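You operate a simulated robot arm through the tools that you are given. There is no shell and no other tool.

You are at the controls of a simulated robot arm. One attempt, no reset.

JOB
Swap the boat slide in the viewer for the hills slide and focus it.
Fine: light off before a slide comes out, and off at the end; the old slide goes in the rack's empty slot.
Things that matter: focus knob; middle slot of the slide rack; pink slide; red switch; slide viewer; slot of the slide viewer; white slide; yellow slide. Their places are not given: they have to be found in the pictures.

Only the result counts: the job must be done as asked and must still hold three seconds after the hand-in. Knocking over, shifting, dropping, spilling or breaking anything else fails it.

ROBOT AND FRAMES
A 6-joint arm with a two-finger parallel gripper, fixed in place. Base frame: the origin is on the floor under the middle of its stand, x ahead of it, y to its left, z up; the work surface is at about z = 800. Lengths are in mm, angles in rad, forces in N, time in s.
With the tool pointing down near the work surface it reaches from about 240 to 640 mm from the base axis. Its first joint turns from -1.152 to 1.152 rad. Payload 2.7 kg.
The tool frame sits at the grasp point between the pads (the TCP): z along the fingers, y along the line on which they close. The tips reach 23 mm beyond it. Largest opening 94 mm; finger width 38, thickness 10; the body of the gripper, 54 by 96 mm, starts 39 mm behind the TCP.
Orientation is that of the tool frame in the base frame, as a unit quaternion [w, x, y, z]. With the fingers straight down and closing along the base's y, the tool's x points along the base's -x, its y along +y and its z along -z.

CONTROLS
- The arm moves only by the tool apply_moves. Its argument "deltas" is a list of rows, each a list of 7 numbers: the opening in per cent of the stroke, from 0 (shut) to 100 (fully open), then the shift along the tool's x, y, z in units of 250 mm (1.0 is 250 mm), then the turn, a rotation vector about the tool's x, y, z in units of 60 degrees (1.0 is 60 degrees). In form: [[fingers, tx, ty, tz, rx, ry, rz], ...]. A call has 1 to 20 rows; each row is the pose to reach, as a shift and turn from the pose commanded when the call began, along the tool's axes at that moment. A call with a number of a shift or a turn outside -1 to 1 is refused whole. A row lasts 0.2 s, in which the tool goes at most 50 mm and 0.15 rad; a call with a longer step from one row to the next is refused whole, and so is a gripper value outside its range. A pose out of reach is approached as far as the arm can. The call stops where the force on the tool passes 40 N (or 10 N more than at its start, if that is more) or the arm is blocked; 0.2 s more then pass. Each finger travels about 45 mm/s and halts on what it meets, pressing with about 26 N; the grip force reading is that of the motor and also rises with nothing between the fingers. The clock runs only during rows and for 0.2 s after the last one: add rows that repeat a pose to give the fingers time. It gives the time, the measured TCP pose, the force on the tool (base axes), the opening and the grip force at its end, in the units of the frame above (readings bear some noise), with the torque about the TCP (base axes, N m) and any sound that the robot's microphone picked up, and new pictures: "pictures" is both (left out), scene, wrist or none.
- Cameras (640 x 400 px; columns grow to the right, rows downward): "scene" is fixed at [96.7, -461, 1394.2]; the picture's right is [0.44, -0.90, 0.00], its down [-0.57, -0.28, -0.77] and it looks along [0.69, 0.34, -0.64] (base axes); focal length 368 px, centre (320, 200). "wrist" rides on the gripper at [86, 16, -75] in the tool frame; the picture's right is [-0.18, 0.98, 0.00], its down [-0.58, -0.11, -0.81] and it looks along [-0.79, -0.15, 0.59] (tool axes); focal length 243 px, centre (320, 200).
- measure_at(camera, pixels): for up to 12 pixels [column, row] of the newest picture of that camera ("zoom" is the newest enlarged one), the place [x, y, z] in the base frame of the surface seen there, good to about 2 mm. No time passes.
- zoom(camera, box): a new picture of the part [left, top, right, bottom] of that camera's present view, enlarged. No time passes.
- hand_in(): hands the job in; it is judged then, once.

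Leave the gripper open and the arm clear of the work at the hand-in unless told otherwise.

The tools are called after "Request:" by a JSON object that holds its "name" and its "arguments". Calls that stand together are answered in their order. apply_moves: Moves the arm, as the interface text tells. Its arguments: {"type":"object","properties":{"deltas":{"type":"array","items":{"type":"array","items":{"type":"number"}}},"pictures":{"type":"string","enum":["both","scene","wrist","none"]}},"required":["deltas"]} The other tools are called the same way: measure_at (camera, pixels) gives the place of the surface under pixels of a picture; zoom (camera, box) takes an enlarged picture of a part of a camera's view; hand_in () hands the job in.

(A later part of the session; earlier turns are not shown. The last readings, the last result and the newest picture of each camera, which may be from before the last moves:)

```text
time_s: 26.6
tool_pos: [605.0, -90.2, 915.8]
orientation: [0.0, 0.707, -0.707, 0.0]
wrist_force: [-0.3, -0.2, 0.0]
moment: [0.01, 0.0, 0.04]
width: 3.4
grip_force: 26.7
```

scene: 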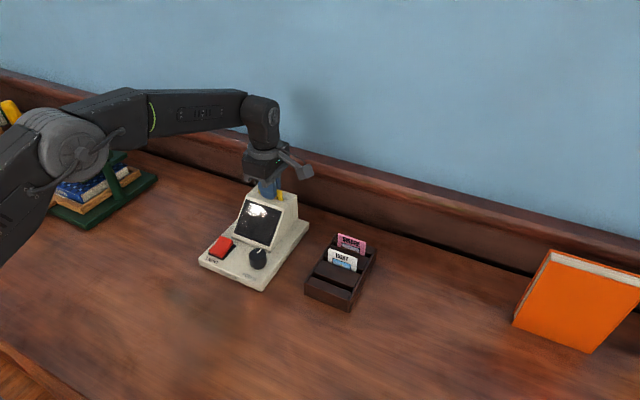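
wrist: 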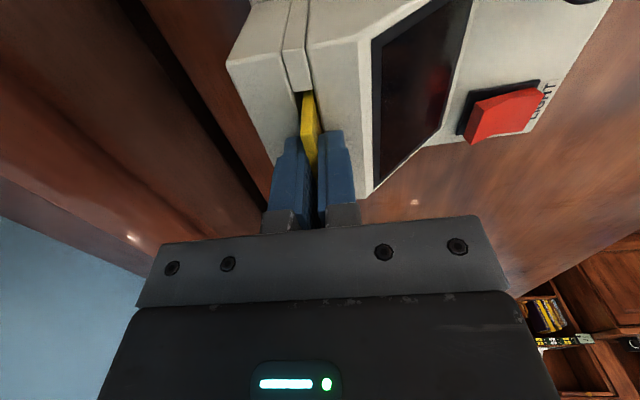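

No contact yet at 916. I'll lower another 1 mm and check the force.

Request:
{"name": "apply_moves", "arguments": {"deltas": [[0, 0, 0, 0.002, 0, 0, 0], [0, 0, 0, 0.004, 0, 0, 0], [0, 0, 0, 0.004, 0, 0, 0]], "pictures": "wrist"}}

Request:
{"name": "zoom", "arguments": {"camera": "scene", "box": [230, 160, 320, 250]}}

```text
time_s: 27.4
tool_pos: [604.1, -91.1, 915.0]
orientation: [-0.001, 0.707, -0.707, 0.001]
wrist_force: [-0.2, 1.3, 5.3]
moment: [0.03, 0.09, 0.02]
width: 3.8
grip_force: 26.0
```

wrist: 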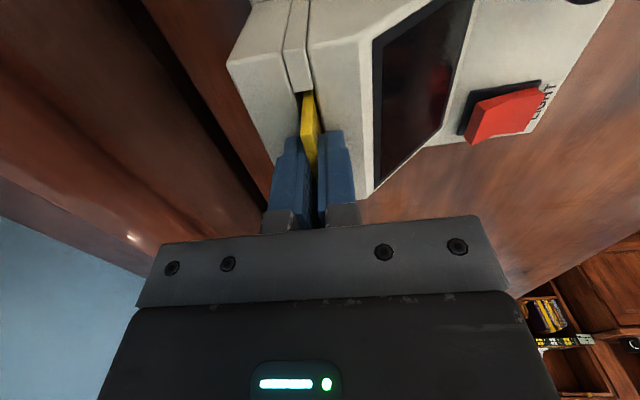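

```text
4.44 times, centred on (275, 205) of scene
```

zoom: 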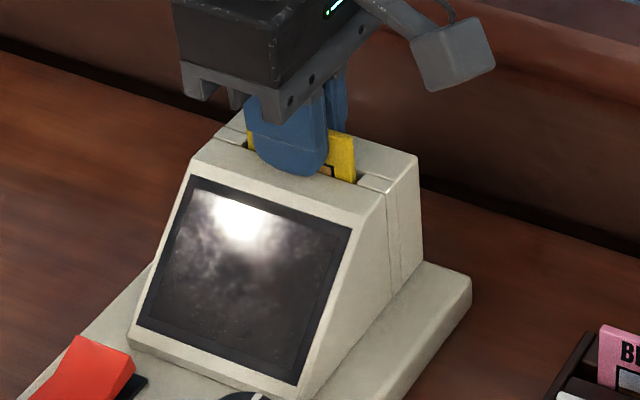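

The force is 5 N, so the slide is on the slot floor. I'll open to 30% and rise to about z 1000.

Request:
{"name": "apply_moves", "arguments": {"deltas": [[10, 0, 0, 0, 0, 0, 0], [30, 0, 0, 0, 0, 0, 0], [30, 0, 0, 0, 0, 0, 0], [30, 0, 0, -0.04, 0, 0, 0], [30, 0, 0, -0.12, 0, 0, 0], [30, 0, 0, -0.24, 0, 0, 0], [30, 0, 0, -0.34, 0, 0, 0], [30, 0, 0, -0.34, 0, 0, 0]]}}

Request:
{"name": "zoom", "arguments": {"camera": "scene", "box": [190, 175, 318, 295]}}

```text
time_s: 29.2
tool_pos: [605.4, -89.5, 999.9]
orientation: [0.0, 0.708, -0.706, 0.001]
wrist_force: [-0.4, 0.1, -0.1]
moment: [0.03, -0.01, 0.0]
width: 28.0
grip_force: 0.0
```

scene: 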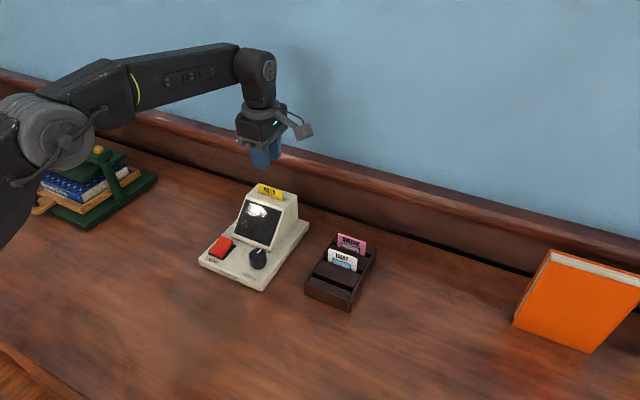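
wrist: 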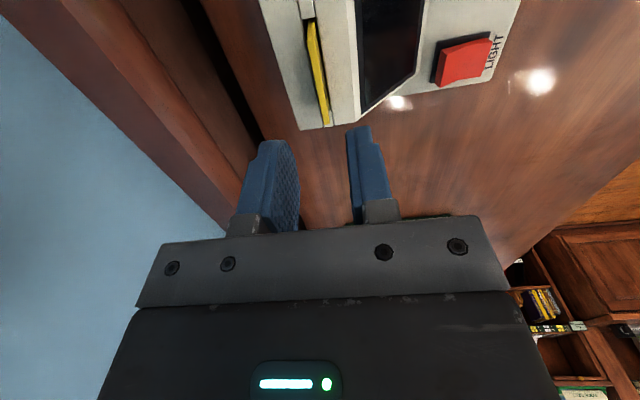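

```text
3.33 times, centred on (254, 235) of scene
```

zoom: 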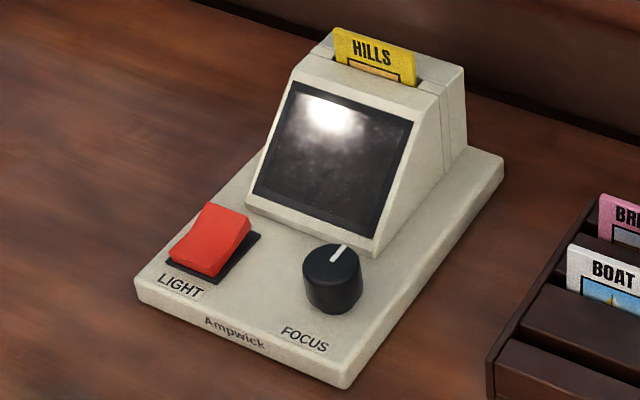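

HILLS sits fully in the viewer and nothing has shifted. To focus I need the light on, so I'll measure the rocker's raised rear end first.

Request:
{"name": "measure_at", "arguments": {"camera": "zoom", "pixels": [[212, 206], [247, 218], [230, 212], [205, 235], [225, 245], [180, 250], [205, 265], [340, 30], [414, 55], [375, 30], [375, 82], [258, 210]]}}

```text
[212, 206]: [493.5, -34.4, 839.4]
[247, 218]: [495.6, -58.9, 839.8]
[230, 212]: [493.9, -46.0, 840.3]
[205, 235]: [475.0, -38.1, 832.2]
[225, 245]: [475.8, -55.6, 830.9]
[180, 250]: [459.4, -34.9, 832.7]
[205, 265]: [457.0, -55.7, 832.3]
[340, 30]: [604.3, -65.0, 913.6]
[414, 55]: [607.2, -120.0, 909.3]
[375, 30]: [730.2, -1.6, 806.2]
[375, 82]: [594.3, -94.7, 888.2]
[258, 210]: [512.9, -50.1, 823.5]
```

The rear end of the rocker is up at z≈840, x≈494. I'll shut the fingers and move above it to TCP z≈880.

Request:
{"name": "apply_moves", "arguments": {"deltas": [[10, -0.06, 0.15, 0, 0, 0, 0], [0, -0.12, 0.3, 0, 0, 0, 0], [0, -0.1818, 0.444, 0, 0, 0, 0], [0, -0.1818, 0.444, 0.16, 0, 0, 0], [0, -0.1818, 0.444, 0.32, 0, 0, 0], [0, -0.1818, 0.444, 0.48, 0, 0, 0], [0, -0.1818, 0.444, 0.48, 0, 0, 0]]}}

```text
time_s: 30.8
tool_pos: [494.3, -45.2, 879.6]
orientation: [-0.001, -0.707, 0.707, 0.0]
wrist_force: [-0.1, -0.2, 0.2]
moment: [-0.02, 0.03, -0.02]
width: 0.0
grip_force: 25.7
```

scene: 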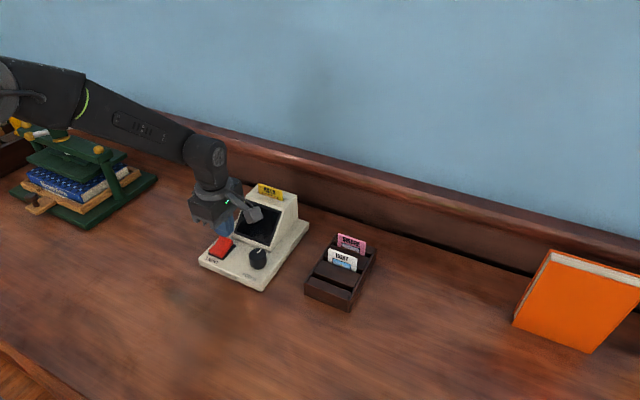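
wrist: 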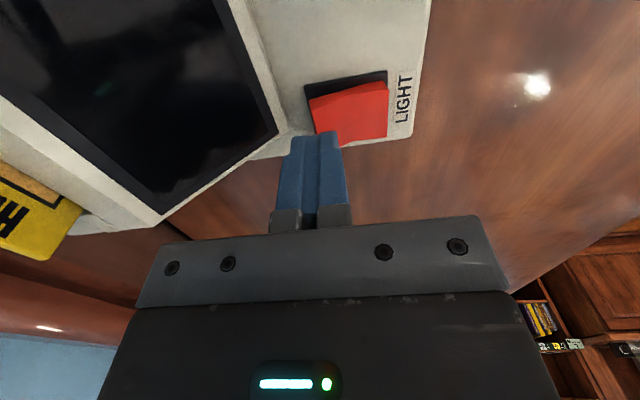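

The fingers are over the raised rear half. I'll press it down in small steps.

Request:
{"name": "apply_moves", "arguments": {"deltas": [[0, 0, 0, 0.055, 0, 0, 0], [0, 0, 0, 0.065, 0, 0, 0], [0, 0, 0, 0.073, 0, 0, 0], [0, 0, 0, 0.081, 0, 0, 0], [0, 0, 0, 0.089, 0, 0, 0], [0, 0, 0, 0.096, 0, 0, 0]]}}

```text
time_s: 32.2
tool_pos: [493.8, -45.5, 856.5]
orientation: [0.001, -0.707, 0.707, -0.001]
wrist_force: [-12.3, 0.9, 27.8]
moment: [0.12, 0.14, -0.02]
width: 0.2
grip_force: 25.8
```

scene: 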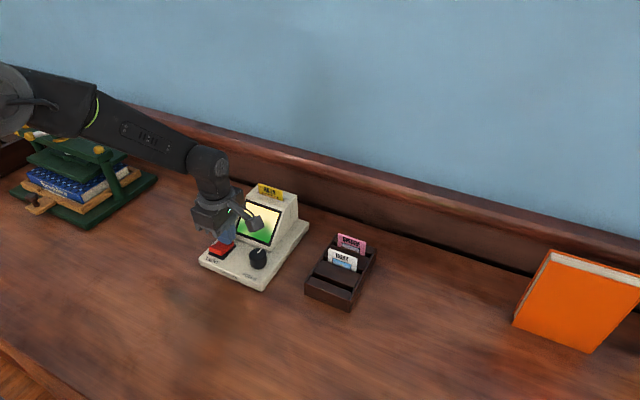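
wrist: 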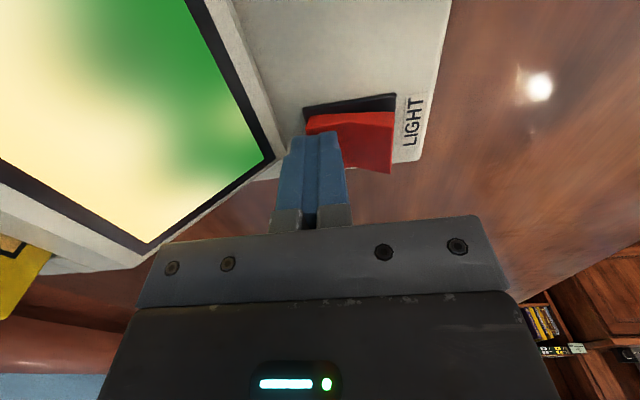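

The light is on and the hills image is blurred. I'll lift off and move above the knob near (477.5,-137) with the fingers open.

Request:
{"name": "apply_moves", "arguments": {"deltas": [[0, 0, 0, -0.15, 0, 0, 0], [0, 0, 0, -0.32, 0, 0, 0], [30, 0.12, 0.02, -0.36, 0, 0, 0], [60, 0.25, 0.045, -0.36, 0, 0, 0], [60, 0.368, 0.066, -0.36, 0, 0, 0], [60, 0.368, 0.066, -0.36, 0, 0, 0]]}}

```text
time_s: 33.6
tool_pos: [477.2, -136.6, 944.9]
orientation: [0.0, -0.706, 0.708, 0.0]
wrist_force: [0.4, -0.5, 0.0]
moment: [-0.01, 0.0, 0.01]
width: 56.2
grip_force: 0.1
```

scene: 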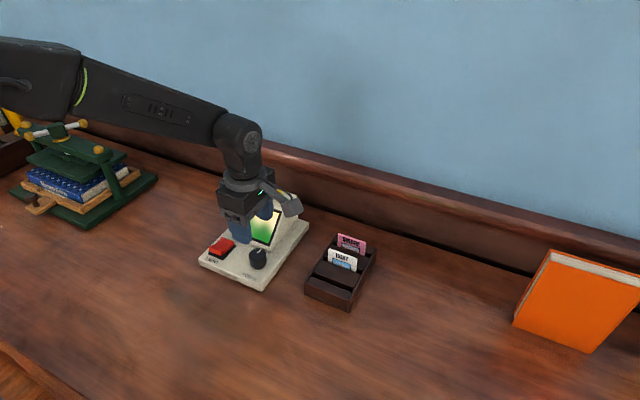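
wrist: 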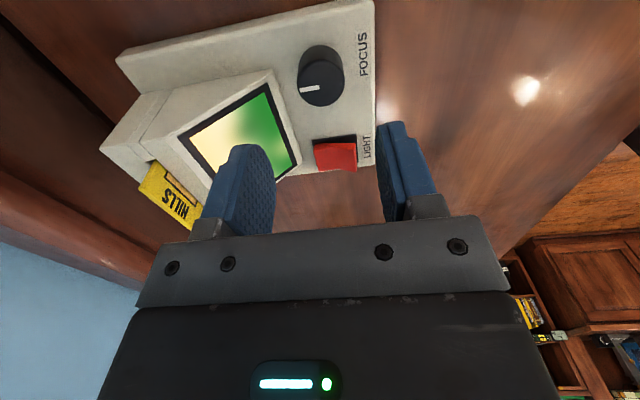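

The wrist view shows the knob at about (320,75). I'll zoom in to find its centre accurately.

Request:
{"name": "zoom", "arguments": {"camera": "wrist", "box": [280, 30, 360, 120]}}

```text
4.44 times, centred on (320, 75) of wrist
```

zoom: 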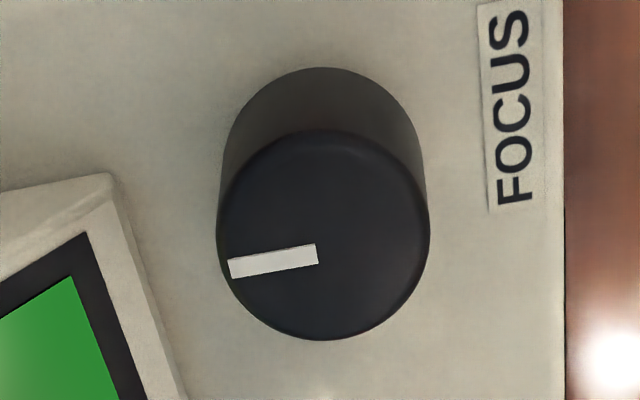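

Request:
{"name": "measure_at", "arguments": {"camera": "zoom", "pixels": [[222, 240], [424, 235], [325, 138], [325, 333], [323, 235], [235, 268], [312, 254], [250, 300], [395, 300], [255, 170], [395, 170]]}}

```text
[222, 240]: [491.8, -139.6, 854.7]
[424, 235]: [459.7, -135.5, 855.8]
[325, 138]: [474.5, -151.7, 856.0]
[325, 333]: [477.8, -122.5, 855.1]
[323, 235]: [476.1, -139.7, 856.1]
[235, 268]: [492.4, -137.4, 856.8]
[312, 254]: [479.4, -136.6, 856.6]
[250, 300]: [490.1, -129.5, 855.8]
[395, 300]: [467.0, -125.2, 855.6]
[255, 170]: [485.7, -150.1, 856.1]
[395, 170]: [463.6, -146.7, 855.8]
```

The knob is centred at about (476.3,-137.4) with a diameter of about 33 mm and its top at z≈855. I'll descend with a 42 mm opening so the outer finger stays clear of the viewer housing, stopping at TCP z≈857.

Request:
{"name": "apply_moves", "arguments": {"deltas": [[45, 0.0016, 0.005, 0, 0, 0, 0], [45, 0.0016, 0.005, 0.1, 0, 0, 0], [45, 0.0016, 0.005, 0.2, 0, 0, 0], [45, 0.0016, 0.005, 0.29, 0, 0, 0], [45, 0.0016, 0.005, 0.33, 0, 0, 0], [45, 0.0016, 0.005, 0.356, 0, 0, 0], [45, 0.0016, 0.005, 0.356, 0, 0, 0]]}}

```text
time_s: 35.2
tool_pos: [476.2, -137.4, 856.5]
orientation: [0.0, 0.707, -0.707, 0.0]
wrist_force: [1.0, -0.1, -0.4]
moment: [0.0, -0.01, 0.0]
width: 41.9
grip_force: 0.1
```

scene: 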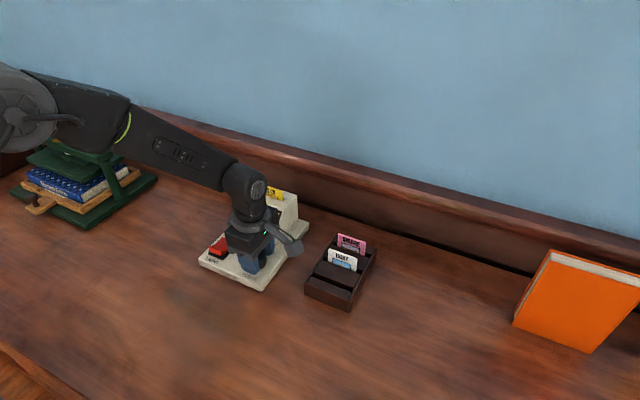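
wrist: 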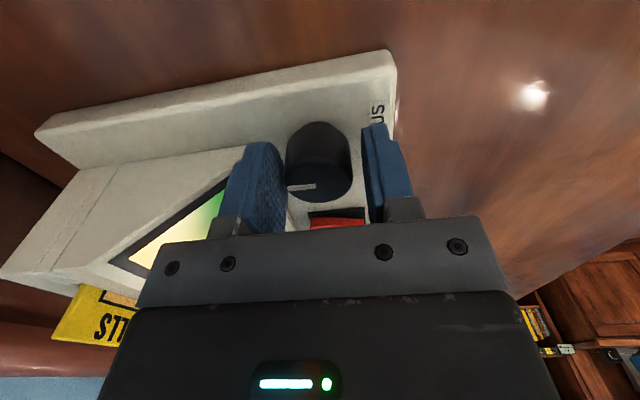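

The knob is between the fingers and the left corner of the lit screen stays visible in the wrist view. I'll close on the knob.

Request:
{"name": "apply_moves", "arguments": {"deltas": [[38, 0, 0, 0, 0, 0, 0], [30, 0, 0, 0, 0, 0, 0], [25, 0, 0, 0, 0, 0, 0], [25, 0, 0, 0, 0, 0, 0]]}}

```text
time_s: 36.2
tool_pos: [476.2, -137.9, 855.7]
orientation: [-0.001, 0.707, -0.707, 0.001]
wrist_force: [7.8, 0.3, 0.8]
moment: [0.01, 0.07, -0.03]
width: 33.5
grip_force: 26.1
```

scene: 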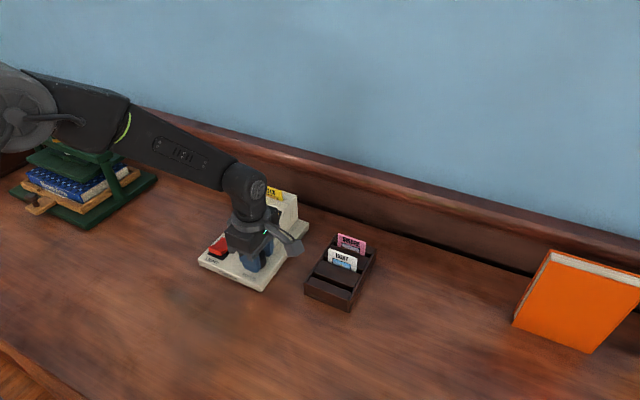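
wrist: 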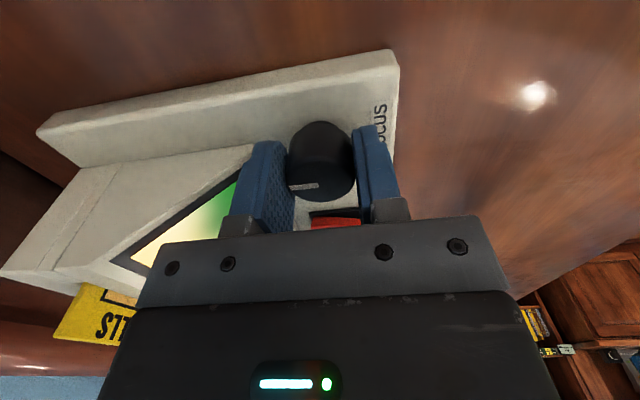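

The knob is gripped (33.5 mm). I'll turn about +19° around the tool's z (clockwise from above) and watch the screen.

Request:
{"name": "apply_moves", "arguments": {"deltas": [[25, 0, -0.002, 0, 0, 0, 0.08], [25, 0, -0.002, 0, 0, 0, 0.16], [25, 0, -0.002, 0, 0, 0, 0.24], [25, 0, -0.002, 0, 0, 0, 0.32], [25, 0, -0.002, 0, 0, 0, 0.32]]}}

Request:
{"name": "zoom", "arguments": {"camera": "wrist", "box": [80, 100, 300, 280]}}

```text
time_s: 37.4
tool_pos: [475.6, -137.5, 855.9]
orientation: [-0.001, -0.579, 0.815, 0.001]
wrist_force: [-4.5, 5.2, 3.2]
moment: [0.18, -0.3, 0.02]
width: 33.8
grip_force: 25.7
```

scene: 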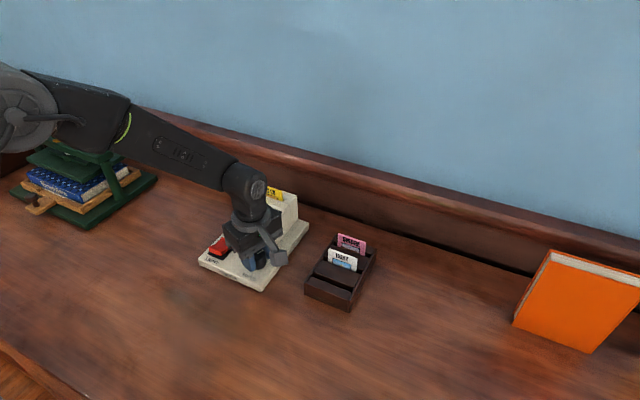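
wrist: 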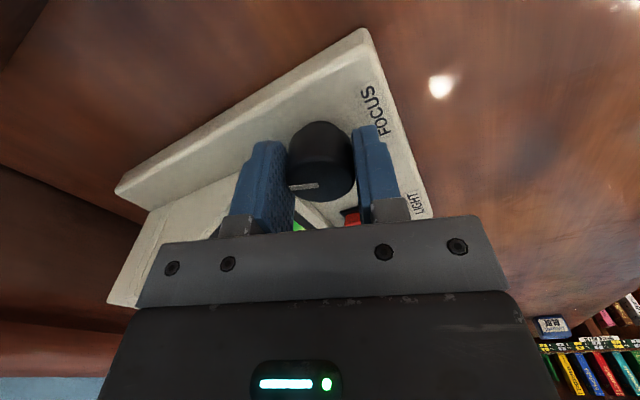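

```text
2.22 times, centred on (190, 190) of wrist
```

zoom: 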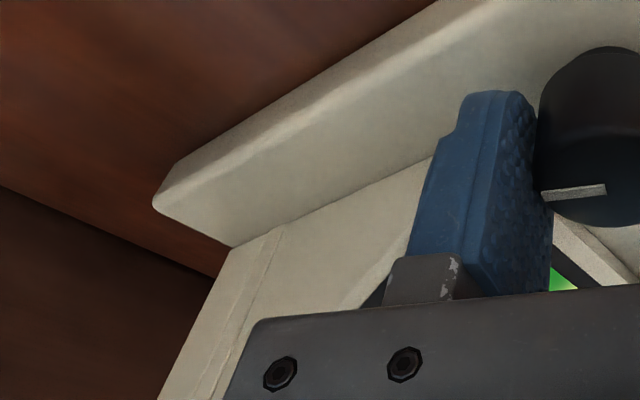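

The knob turned with the fingers, but the screen is now hidden. I'll release it and rise to look.

Request:
{"name": "apply_moves", "arguments": {"deltas": [[35, 0, 0, 0, 0, 0, 0], [45, 0, 0, 0, 0, 0, 0], [45, 0, 0, -0.1, 0, 0, 0], [45, 0, 0, -0.25, 0, 0, 0], [45, 0, 0, -0.4, 0, 0, 0], [45, 0, 0, -0.4, 0, 0, 0]]}}

Request:
{"name": "zoom", "arguments": {"camera": "wrist", "box": [120, 0, 400, 200]}}

Request:
{"name": "zoom", "arguments": {"camera": "scene", "box": [190, 175, 318, 295]}}

```text
time_s: 38.8
tool_pos: [475.7, -137.5, 957.4]
orientation: [0.0, -0.579, 0.815, 0.001]
wrist_force: [0.0, -0.5, 0.5]
moment: [0.02, -0.02, 0.02]
width: 42.3
grip_force: 0.0
```

scene: 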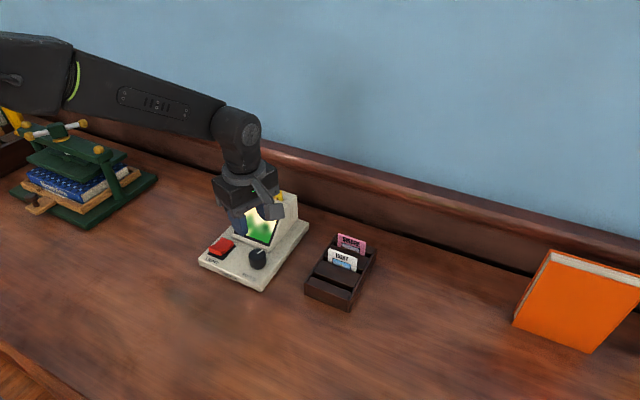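
wrist: 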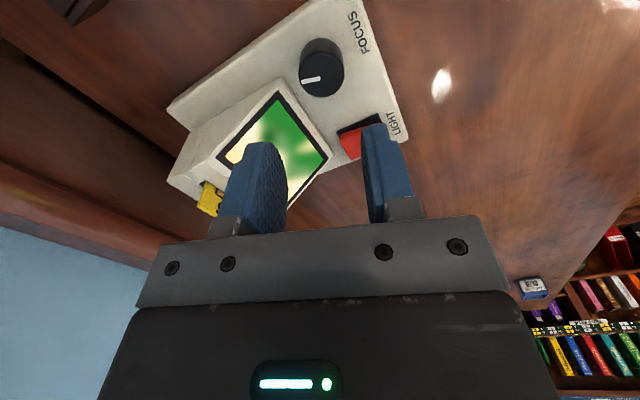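

```text
2.00 times, centred on (260, 100) of wrist
```

zoom: 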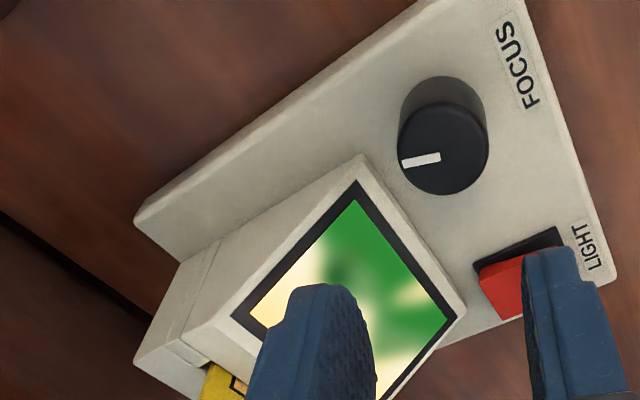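

```text
3.33 times, centred on (254, 235) of scene
```

zoom: 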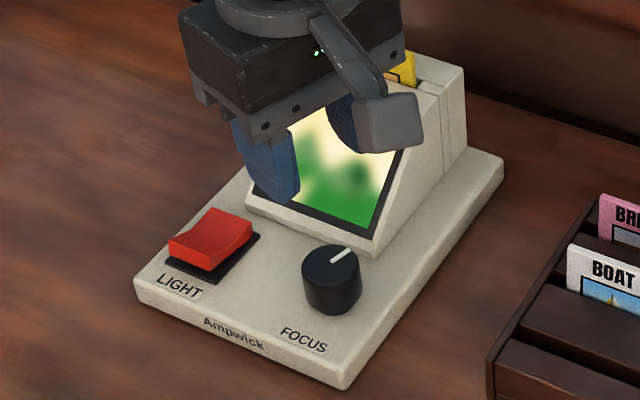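

The image is clearly sharper than before (the tree shows as a blob), so clockwise is the right way. I'll swing the tool back, regrip, and turn another 15° or so clockwise, then release and rise.

Request:
{"name": "apply_moves", "arguments": {"deltas": [[45, 0, 0, 0.05, 0, 0, -0.12], [45, 0, 0, 0.12, 0, 0, -0.24], [45, 0, 0, 0.2, 0, 0, -0.36], [45, 0, 0, 0.28, 0, 0, -0.48], [45, 0, 0, 0.34, 0, 0, -0.48], [45, 0, 0, 0.38, 0, 0, -0.48], [45, 0, 0, 0.4, 0, 0, -0.48], [38, 0, 0, 0.4, 0, 0, -0.48], [30, 0, 0, 0.4, 0, 0, -0.48], [25, 0, 0, 0.4, 0, 0, -0.48], [25, 0, 0, 0.4, 0, 0, -0.48], [25, 0, 0, 0.4, 0, 0, -0.42], [25, 0, 0, 0.4, 0, 0, -0.36], [25, 0, 0, 0.4, 0, 0, -0.3], [25, 0, 0, 0.4, 0, 0, -0.23], [25, 0, 0, 0.4, 0, 0, -0.23]]}}

Request:
{"name": "zoom", "arguments": {"camera": "wrist", "box": [80, 100, 300, 280]}}

```text
time_s: 42.2
tool_pos: [475.5, -137.2, 856.9]
orientation: [-0.001, -0.672, 0.741, 0.001]
wrist_force: [-5.3, 2.2, 0.6]
moment: [-0.24, 0.02, 0.02]
width: 33.4
grip_force: 26.0
```

scene: 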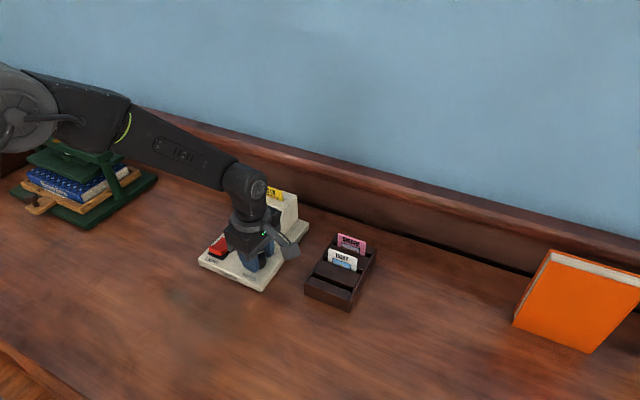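
wrist: 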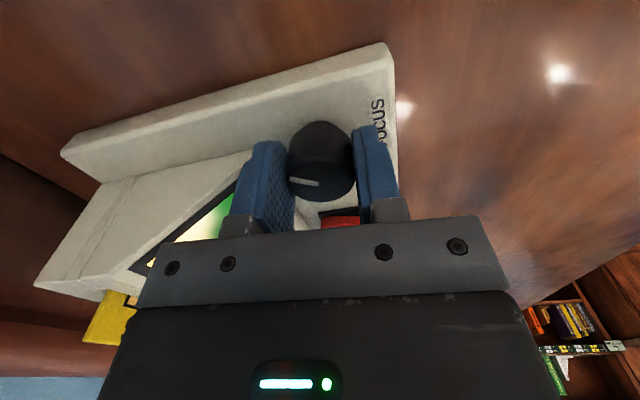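

```text
2.22 times, centred on (190, 190) of wrist
```

zoom: 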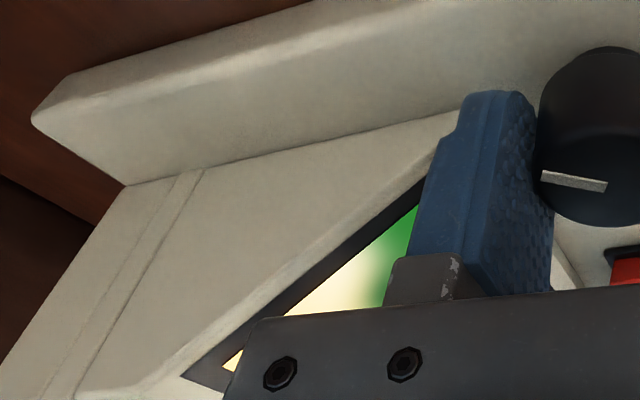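

The knob has turned another ~15°. I'll release and rise to view the screen.

Request:
{"name": "apply_moves", "arguments": {"deltas": [[35, 0, 0, 0, 0, 0, 0], [45, 0, 0, 0, 0, 0, 0], [45, 0, 0, -0.1, 0, 0, 0], [45, 0, 0, -0.25, 0, 0, 0], [45, 0, 0, -0.4, 0, 0, 0], [45, 0, 0, -0.4, 0, 0, 0]]}}

Request:
{"name": "zoom", "arguments": {"camera": "wrist", "box": [120, 0, 400, 200]}}

Request:
{"name": "zoom", "arguments": {"camera": "scene", "box": [190, 175, 318, 295]}}

```text
time_s: 43.6
tool_pos: [476.6, -137.9, 957.0]
orientation: [0.0, -0.673, 0.74, -0.001]
wrist_force: [-0.1, -0.3, 0.3]
moment: [-0.03, 0.02, 0.01]
width: 42.5
grip_force: 0.1
```

scene: 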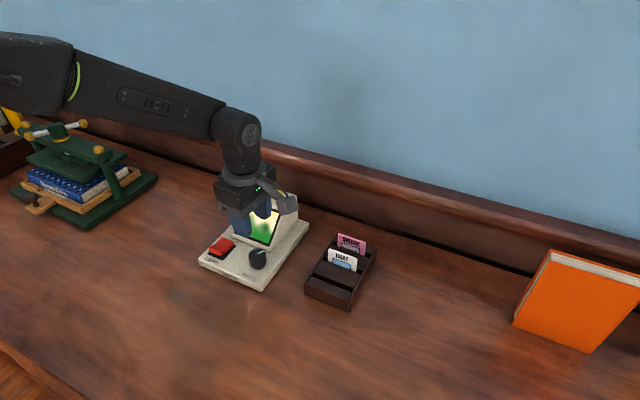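
wrist: 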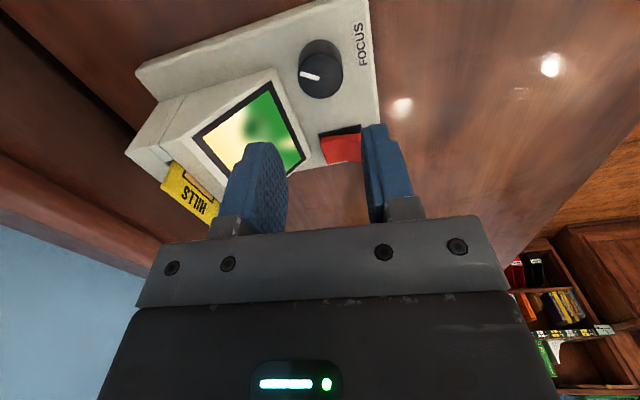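

```text
2.00 times, centred on (260, 100) of wrist
```

zoom: 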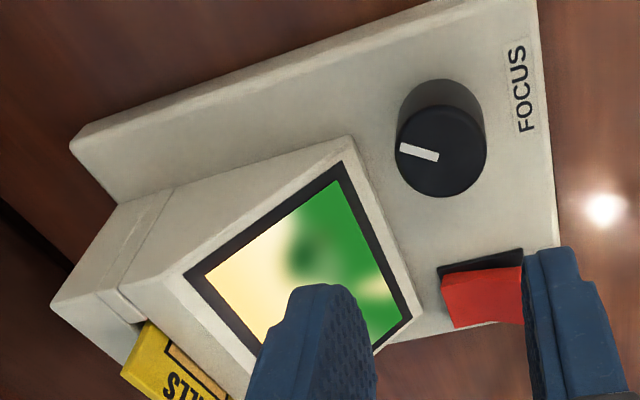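

```text
3.33 times, centred on (254, 235) of scene
```

zoom: 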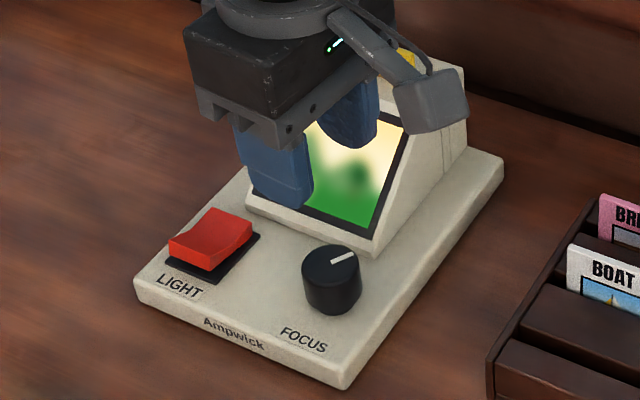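

The blur looks similar to the last view. I'll zoom in tightly on the screen to compare.

Request:
{"name": "zoom", "arguments": {"camera": "scene", "box": [236, 200, 284, 250]}}

Request:
{"name": "zoom", "arguments": {"camera": "wrist", "box": [190, 70, 320, 180]}}

```text
8.00 times, centred on (260, 225) of scene
```

zoom: 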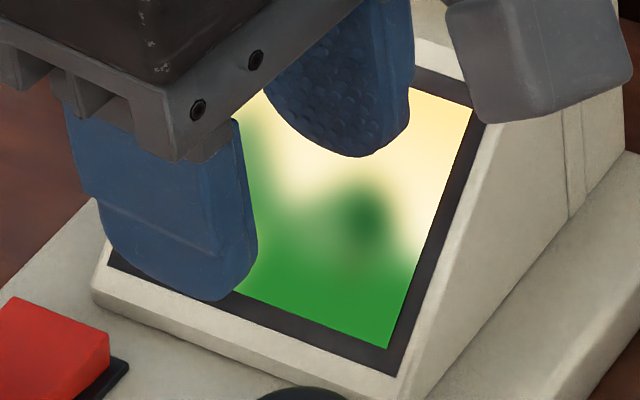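

```text
3.64 times, centred on (255, 125) of wrist
```

zoom: 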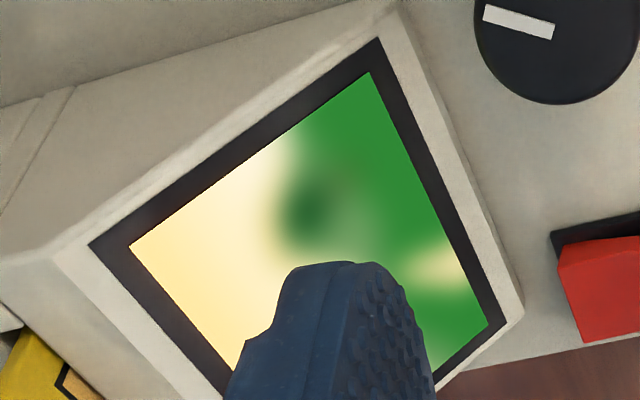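

It's hard to tell whether I've passed the best point between the two positions. I'll turn back about 7.5° and view from this same pose for a fair comparison.

Request:
{"name": "apply_moves", "arguments": {"deltas": [[45, 0, 0, 0.15, 0, 0, 0], [45, 0, 0, 0.3, 0, 0, 0], [45, 0, 0, 0.37, 0, 0, 0], [45, 0, 0, 0.4, 0, 0, 0], [38, 0, 0, 0.4, 0, 0, 0], [30, 0, 0, 0.4, 0, 0, 0], [25, 0, 0, 0.4, 0, 0, 0], [25, 0, 0, 0.4, 0, 0, 0], [25, 0, 0, 0.4, 0, 0, -0.06], [25, 0, 0, 0.4, 0, 0, -0.125], [25, 0, 0, 0.4, 0, 0, -0.125], [35, 0, 0, 0.4, 0, 0, -0.125], [45, 0, 0, 0.4, 0, 0, -0.125], [45, 0, 0, 0.3, 0, 0, -0.125], [45, 0, 0, 0.15, 0, 0, -0.06], [45, 0, 0, 0, 0, 0, 0], [45, 0, 0, 0, 0, 0, 0]]}}

Request:
{"name": "zoom", "arguments": {"camera": "scene", "box": [236, 200, 284, 250]}}

Request:
{"name": "zoom", "arguments": {"camera": "wrist", "box": [190, 70, 320, 180]}}

```text
time_s: 47.2
tool_pos: [477.7, -136.4, 956.7]
orientation: [0.0, -0.672, 0.74, 0.001]
wrist_force: [-1.8, 0.3, 0.1]
moment: [0.01, -0.01, 0.0]
width: 42.4
grip_force: 0.1
```

scene: 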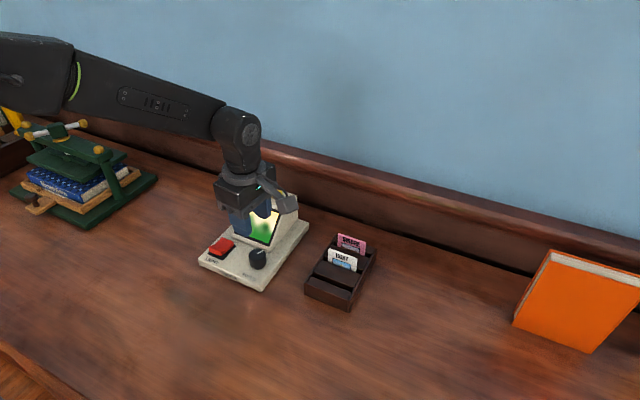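
wrist: 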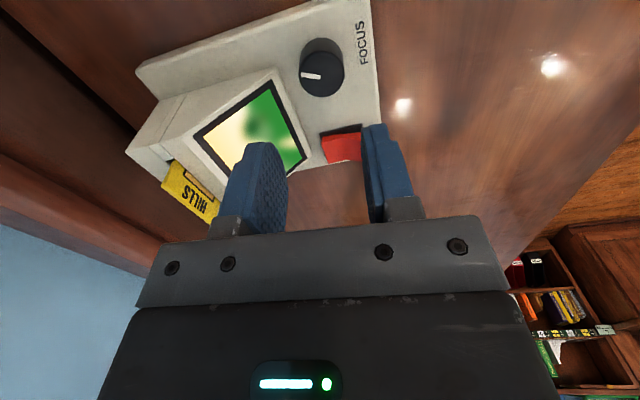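

```text
8.00 times, centred on (260, 225) of scene
```

zoom: 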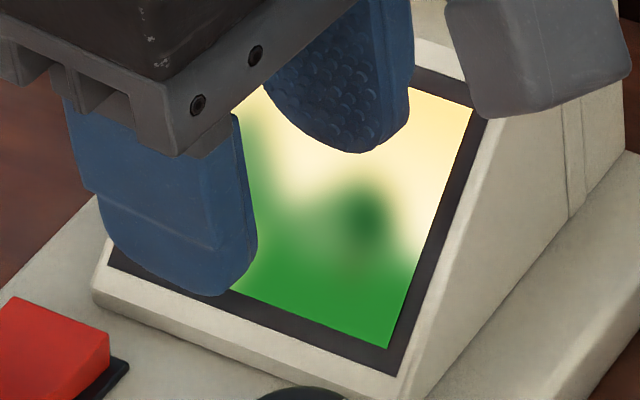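

```text
3.64 times, centred on (255, 125) of wrist
```

zoom: 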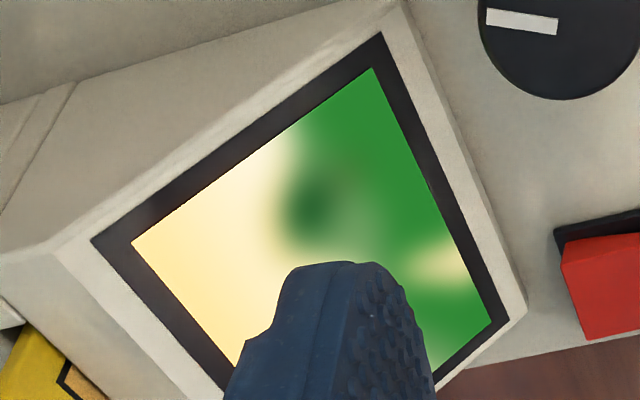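

The pointer is back by ~7.5° but the blur is the same, so the blur changes in coarse steps and focus is probably further on. I'll regrip and turn a full 30° clockwise, then view from the same pose.

Request:
{"name": "apply_moves", "arguments": {"deltas": [[45, 0, 0, 0.13, 0, 0, -0.11], [45, 0, 0, 0.26, 0, 0, -0.22], [45, 0, 0, 0.35, 0, 0, -0.33], [45, 0, 0, 0.4, 0, 0, -0.43], [45, 0, 0, 0.4, 0, 0, -0.43], [38, 0, 0, 0.4, 0, 0, -0.43], [30, 0, 0, 0.4, 0, 0, -0.43], [25, 0, 0, 0.4, 0, 0, -0.43], [25, 0, 0, 0.4, 0, 0, -0.43], [25, 0, 0, 0.4, 0, 0, -0.33], [25, 0, 0, 0.4, 0, 0, -0.23], [25, 0, 0, 0.4, 0, 0, -0.13], [25, 0, 0, 0.4, 0, 0, -0.03], [25, 0, 0, 0.4, 0, 0, 0.07], [25, 0, 0, 0.4, 0, 0, 0.07], [35, 0, 0, 0.4, 0, 0, 0.07], [45, 0, 0, 0.4, 0, 0, 0.07], [45, 0, 0, 0.3, 0, 0, 0.07], [45, 0, 0, 0.15, 0, 0, 0.03], [45, 0, 0, 0, 0, 0, 0]]}}

Request:
{"name": "zoom", "arguments": {"camera": "scene", "box": [236, 200, 284, 250]}}

Request:
{"name": "zoom", "arguments": {"camera": "wrist", "box": [190, 70, 320, 180]}}

```text
time_s: 51.4
tool_pos: [476.8, -137.8, 956.0]
orientation: [0.0, -0.673, 0.74, -0.001]
wrist_force: [0.4, 0.3, 0.6]
moment: [0.0, 0.02, -0.04]
width: 42.4
grip_force: 0.0
```

scene: 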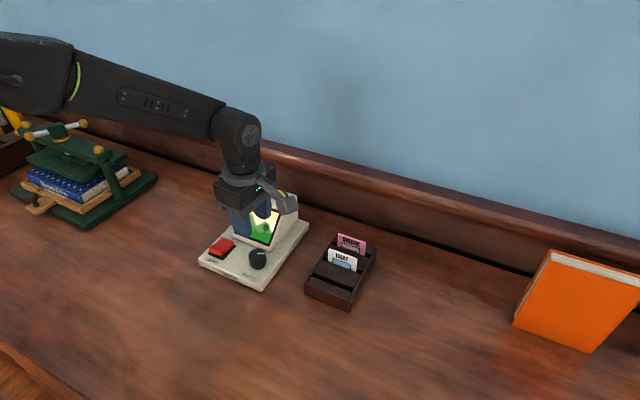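
wrist: 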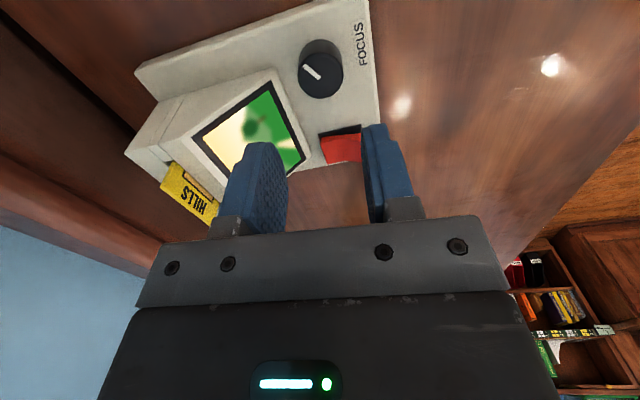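

```text
8.00 times, centred on (260, 225) of scene
```

zoom: 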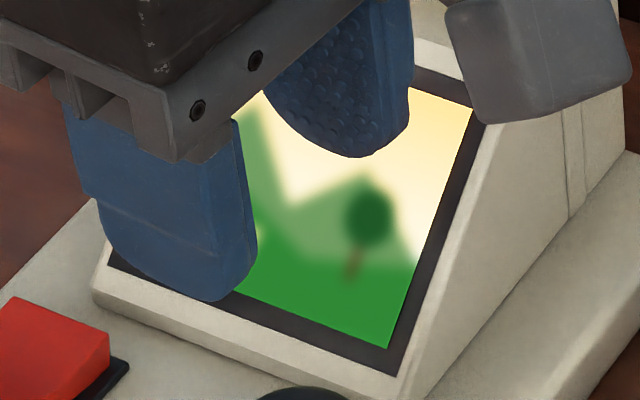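

```text
3.64 times, centred on (255, 125) of wrist
```

zoom: 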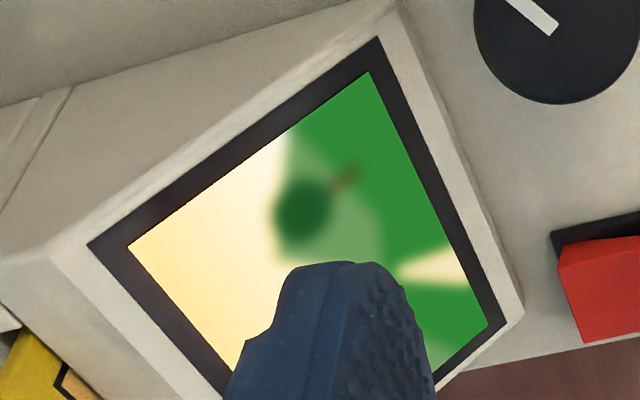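

Much sharper now: the tree and road are visible with a little blur. I'll turn another 12° or so clockwise and look again.

Request:
{"name": "apply_moves", "arguments": {"deltas": [[45, 0, 0, 0.13, 0, 0, -0.1], [45, 0, 0, 0.26, 0, 0, -0.2], [45, 0, 0, 0.36, 0, 0, -0.2], [45, 0, 0, 0.4, 0, 0, -0.2], [45, 0, 0, 0.4, 0, 0, -0.2], [38, 0, 0, 0.4, 0, 0, -0.2], [30, 0, 0, 0.4, 0, 0, -0.2], [25, 0, 0, 0.4, 0, 0, -0.2], [25, 0, 0, 0.4, 0, 0, -0.2], [25, 0, 0, 0.4, 0, 0, -0.13], [25, 0, 0, 0.4, 0, 0, -0.06], [25, 0, 0, 0.4, 0, 0, 0], [25, 0, 0, 0.4, 0, 0, 0], [35, 0, 0, 0.4, 0, 0, 0], [45, 0, 0, 0.4, 0, 0, 0], [45, 0, 0, 0.3, 0, 0, 0], [45, 0, 0, 0.15, 0, 0, 0], [45, 0, 0, 0, 0, 0, 0], [45, 0, 0, 0, 0, 0, 0]]}}

Request:
{"name": "zoom", "arguments": {"camera": "scene", "box": [236, 200, 284, 250]}}

Request:
{"name": "zoom", "arguments": {"camera": "wrist", "box": [190, 30, 360, 180]}}

```text
time_s: 55.4
tool_pos: [476.2, -138.3, 956.0]
orientation: [0.0, -0.673, 0.74, -0.001]
wrist_force: [-1.0, 0.3, 1.3]
moment: [-0.02, -0.01, 0.05]
width: 42.4
grip_force: 0.0
```

scene: 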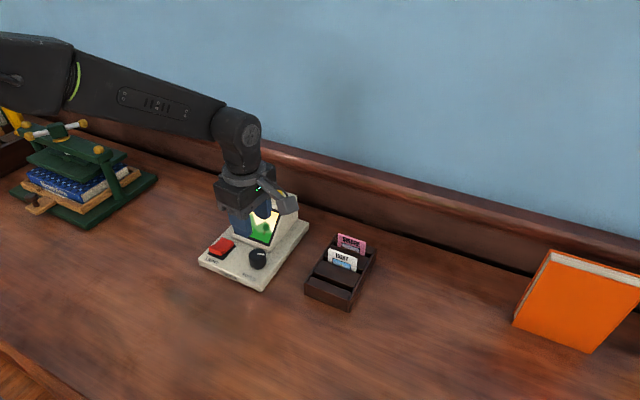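
wrist: 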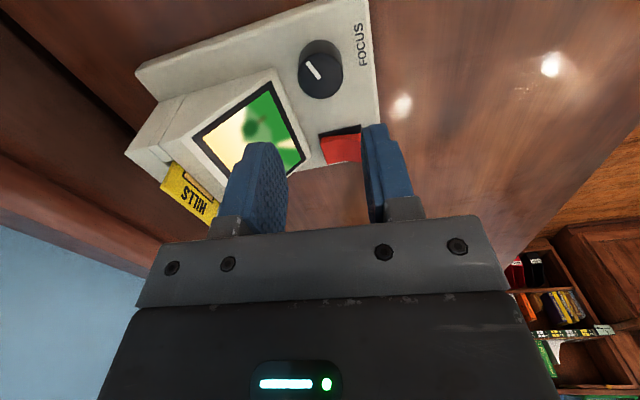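

```text
8.00 times, centred on (260, 225) of scene
```

zoom: 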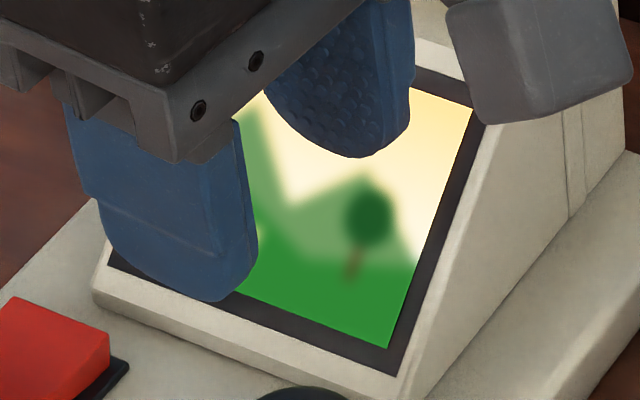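

```text
2.67 times, centred on (275, 105) of wrist
```

zoom: 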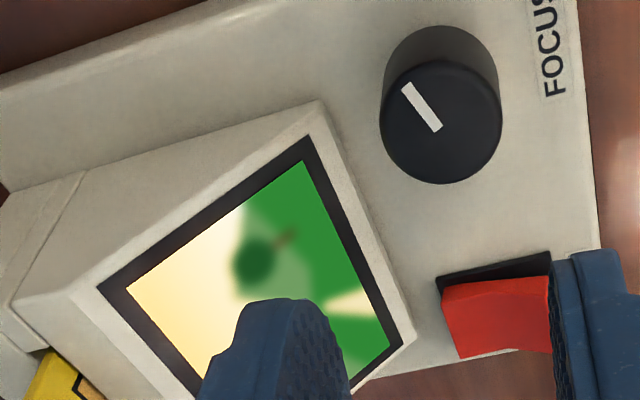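

The knob is now at ~68° and the image is at the same blur step. I'll go another 15° clockwise.

Request:
{"name": "apply_moves", "arguments": {"deltas": [[45, 0, 0, 0.13, 0, 0, -0.13], [45, 0, 0, 0.26, 0, 0, -0.25], [45, 0, 0, 0.36, 0, 0, -0.25], [45, 0, 0, 0.4, 0, 0, -0.25], [45, 0, 0, 0.4, 0, 0, -0.25], [38, 0, 0, 0.4, 0, 0, -0.25], [30, 0, 0, 0.4, 0, 0, -0.25], [25, 0, 0, 0.4, 0, 0, -0.25], [25, 0, 0, 0.4, 0, 0, -0.25], [25, 0, 0, 0.4, 0, 0, -0.17], [25, 0, 0, 0.4, 0, 0, -0.08], [25, 0, 0, 0.4, 0, 0, 0], [25, 0, 0, 0.4, 0, 0, 0], [35, 0, 0, 0.4, 0, 0, 0], [45, 0, 0, 0.4, 0, 0, 0], [45, 0, 0, 0.3, 0, 0, 0], [45, 0, 0, 0.15, 0, 0, 0], [45, 0, 0, 0, 0, 0, 0], [45, 0, 0, 0, 0, 0, 0]]}}

Request:
{"name": "zoom", "arguments": {"camera": "scene", "box": [236, 200, 284, 250]}}

Request:
{"name": "zoom", "arguments": {"camera": "wrist", "box": [190, 30, 360, 180]}}

```text
time_s: 59.4
tool_pos: [476.4, -137.3, 957.7]
orientation: [0.0, -0.674, 0.739, -0.001]
wrist_force: [0.1, 0.4, 0.4]
moment: [-0.01, 0.03, 0.03]
width: 42.3
grip_force: 0.1
```

scene: 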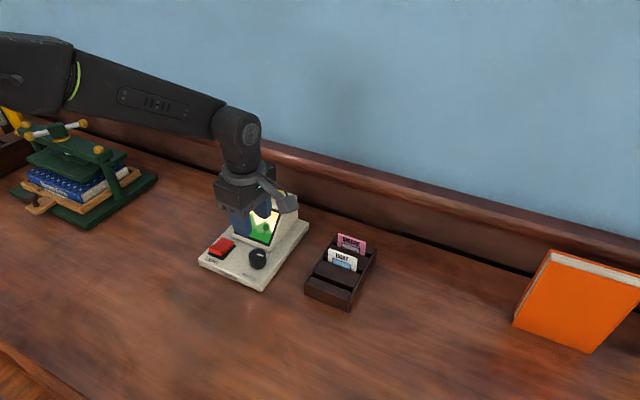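
wrist: 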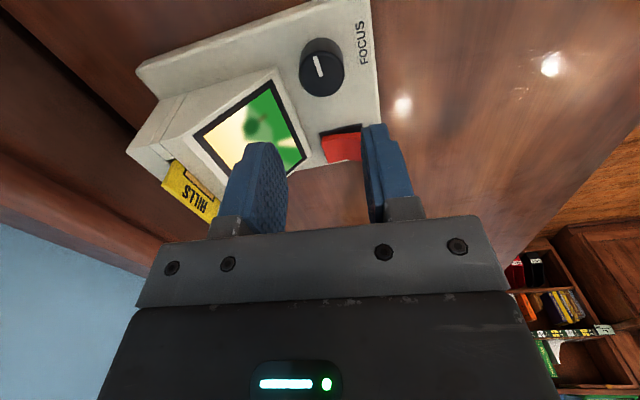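

```text
8.00 times, centred on (260, 225) of scene
```

zoom: 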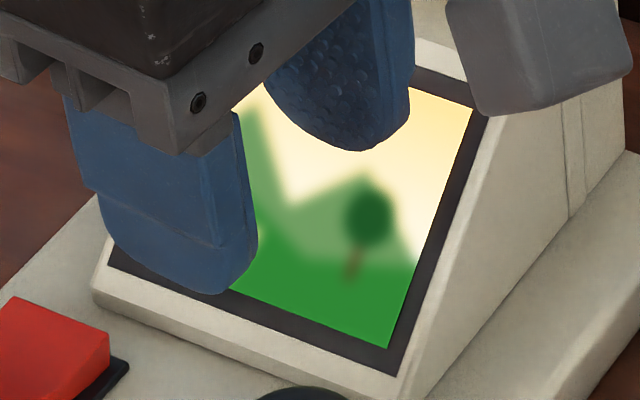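

```text
2.67 times, centred on (275, 105) of wrist
```

zoom: 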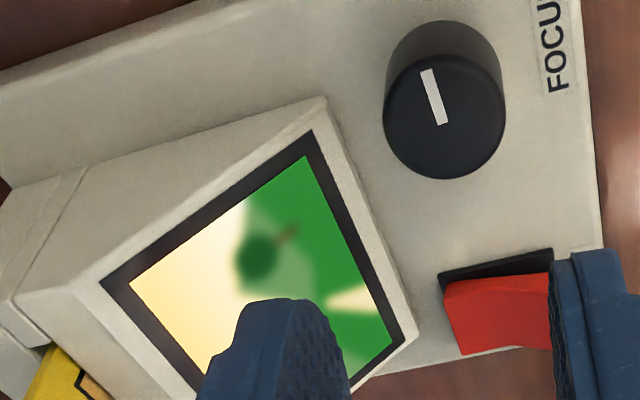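

Same blur step at ~83°. I'll continue another 12° clockwise.

Request:
{"name": "apply_moves", "arguments": {"deltas": [[45, 0, 0, 0.13, 0, 0, -0.1], [45, 0, 0, 0.26, 0, 0, -0.2], [45, 0, 0, 0.36, 0, 0, -0.2], [45, 0, 0, 0.4, 0, 0, -0.2], [45, 0, 0, 0.4, 0, 0, -0.2], [38, 0, 0, 0.4, 0, 0, -0.2], [30, 0, 0, 0.4, 0, 0, -0.2], [25, 0, 0, 0.4, 0, 0, -0.2], [25, 0, 0, 0.4, 0, 0, -0.2], [25, 0, 0, 0.4, 0, 0, -0.13], [25, 0, 0, 0.4, 0, 0, -0.06], [25, 0, 0, 0.4, 0, 0, 0], [25, 0, 0, 0.4, 0, 0, 0], [35, 0, 0, 0.4, 0, 0, 0], [45, 0, 0, 0.4, 0, 0, 0], [45, 0, 0, 0.3, 0, 0, 0], [45, 0, 0, 0.15, 0, 0, 0], [45, 0, 0, 0, 0, 0, 0], [45, 0, 0, 0, 0, 0, 0]]}}

Request:
{"name": "zoom", "arguments": {"camera": "scene", "box": [236, 200, 284, 250]}}

Request:
{"name": "zoom", "arguments": {"camera": "wrist", "box": [190, 30, 360, 180]}}

```text
time_s: 63.4
tool_pos: [476.8, -137.7, 958.1]
orientation: [0.0, -0.673, 0.739, 0.0]
wrist_force: [0.4, 0.1, 0.6]
moment: [0.0, -0.03, -0.01]
width: 42.0
grip_force: 0.0
```

scene: 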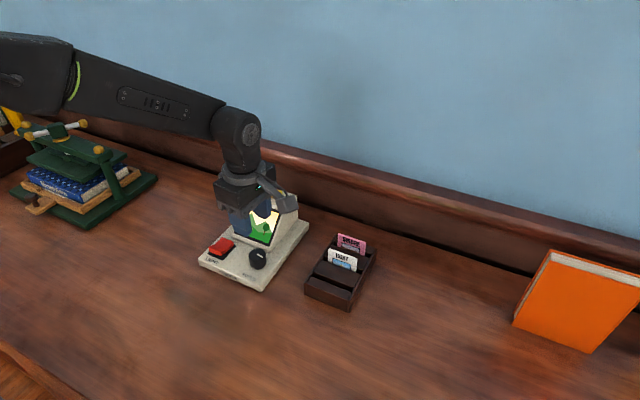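
wrist: 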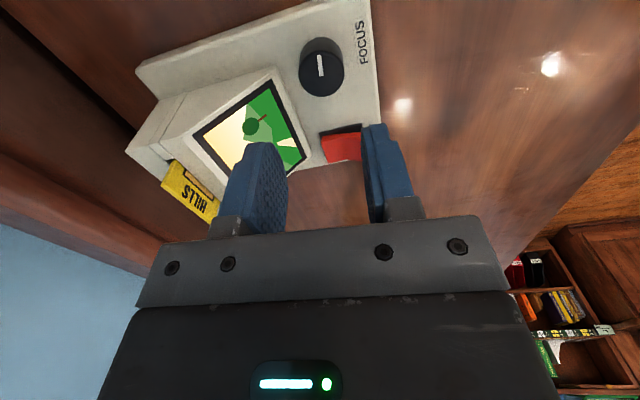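

```text
8.00 times, centred on (260, 225) of scene
```

zoom: 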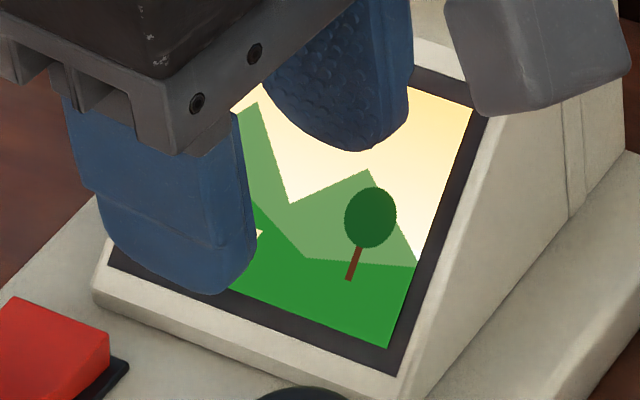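

```text
2.67 times, centred on (275, 105) of wrist
```

zoom: 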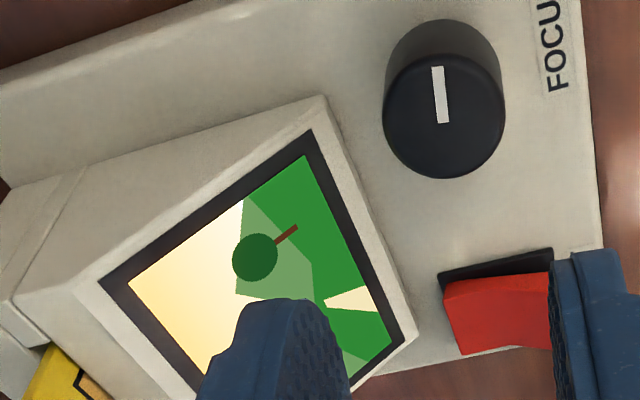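

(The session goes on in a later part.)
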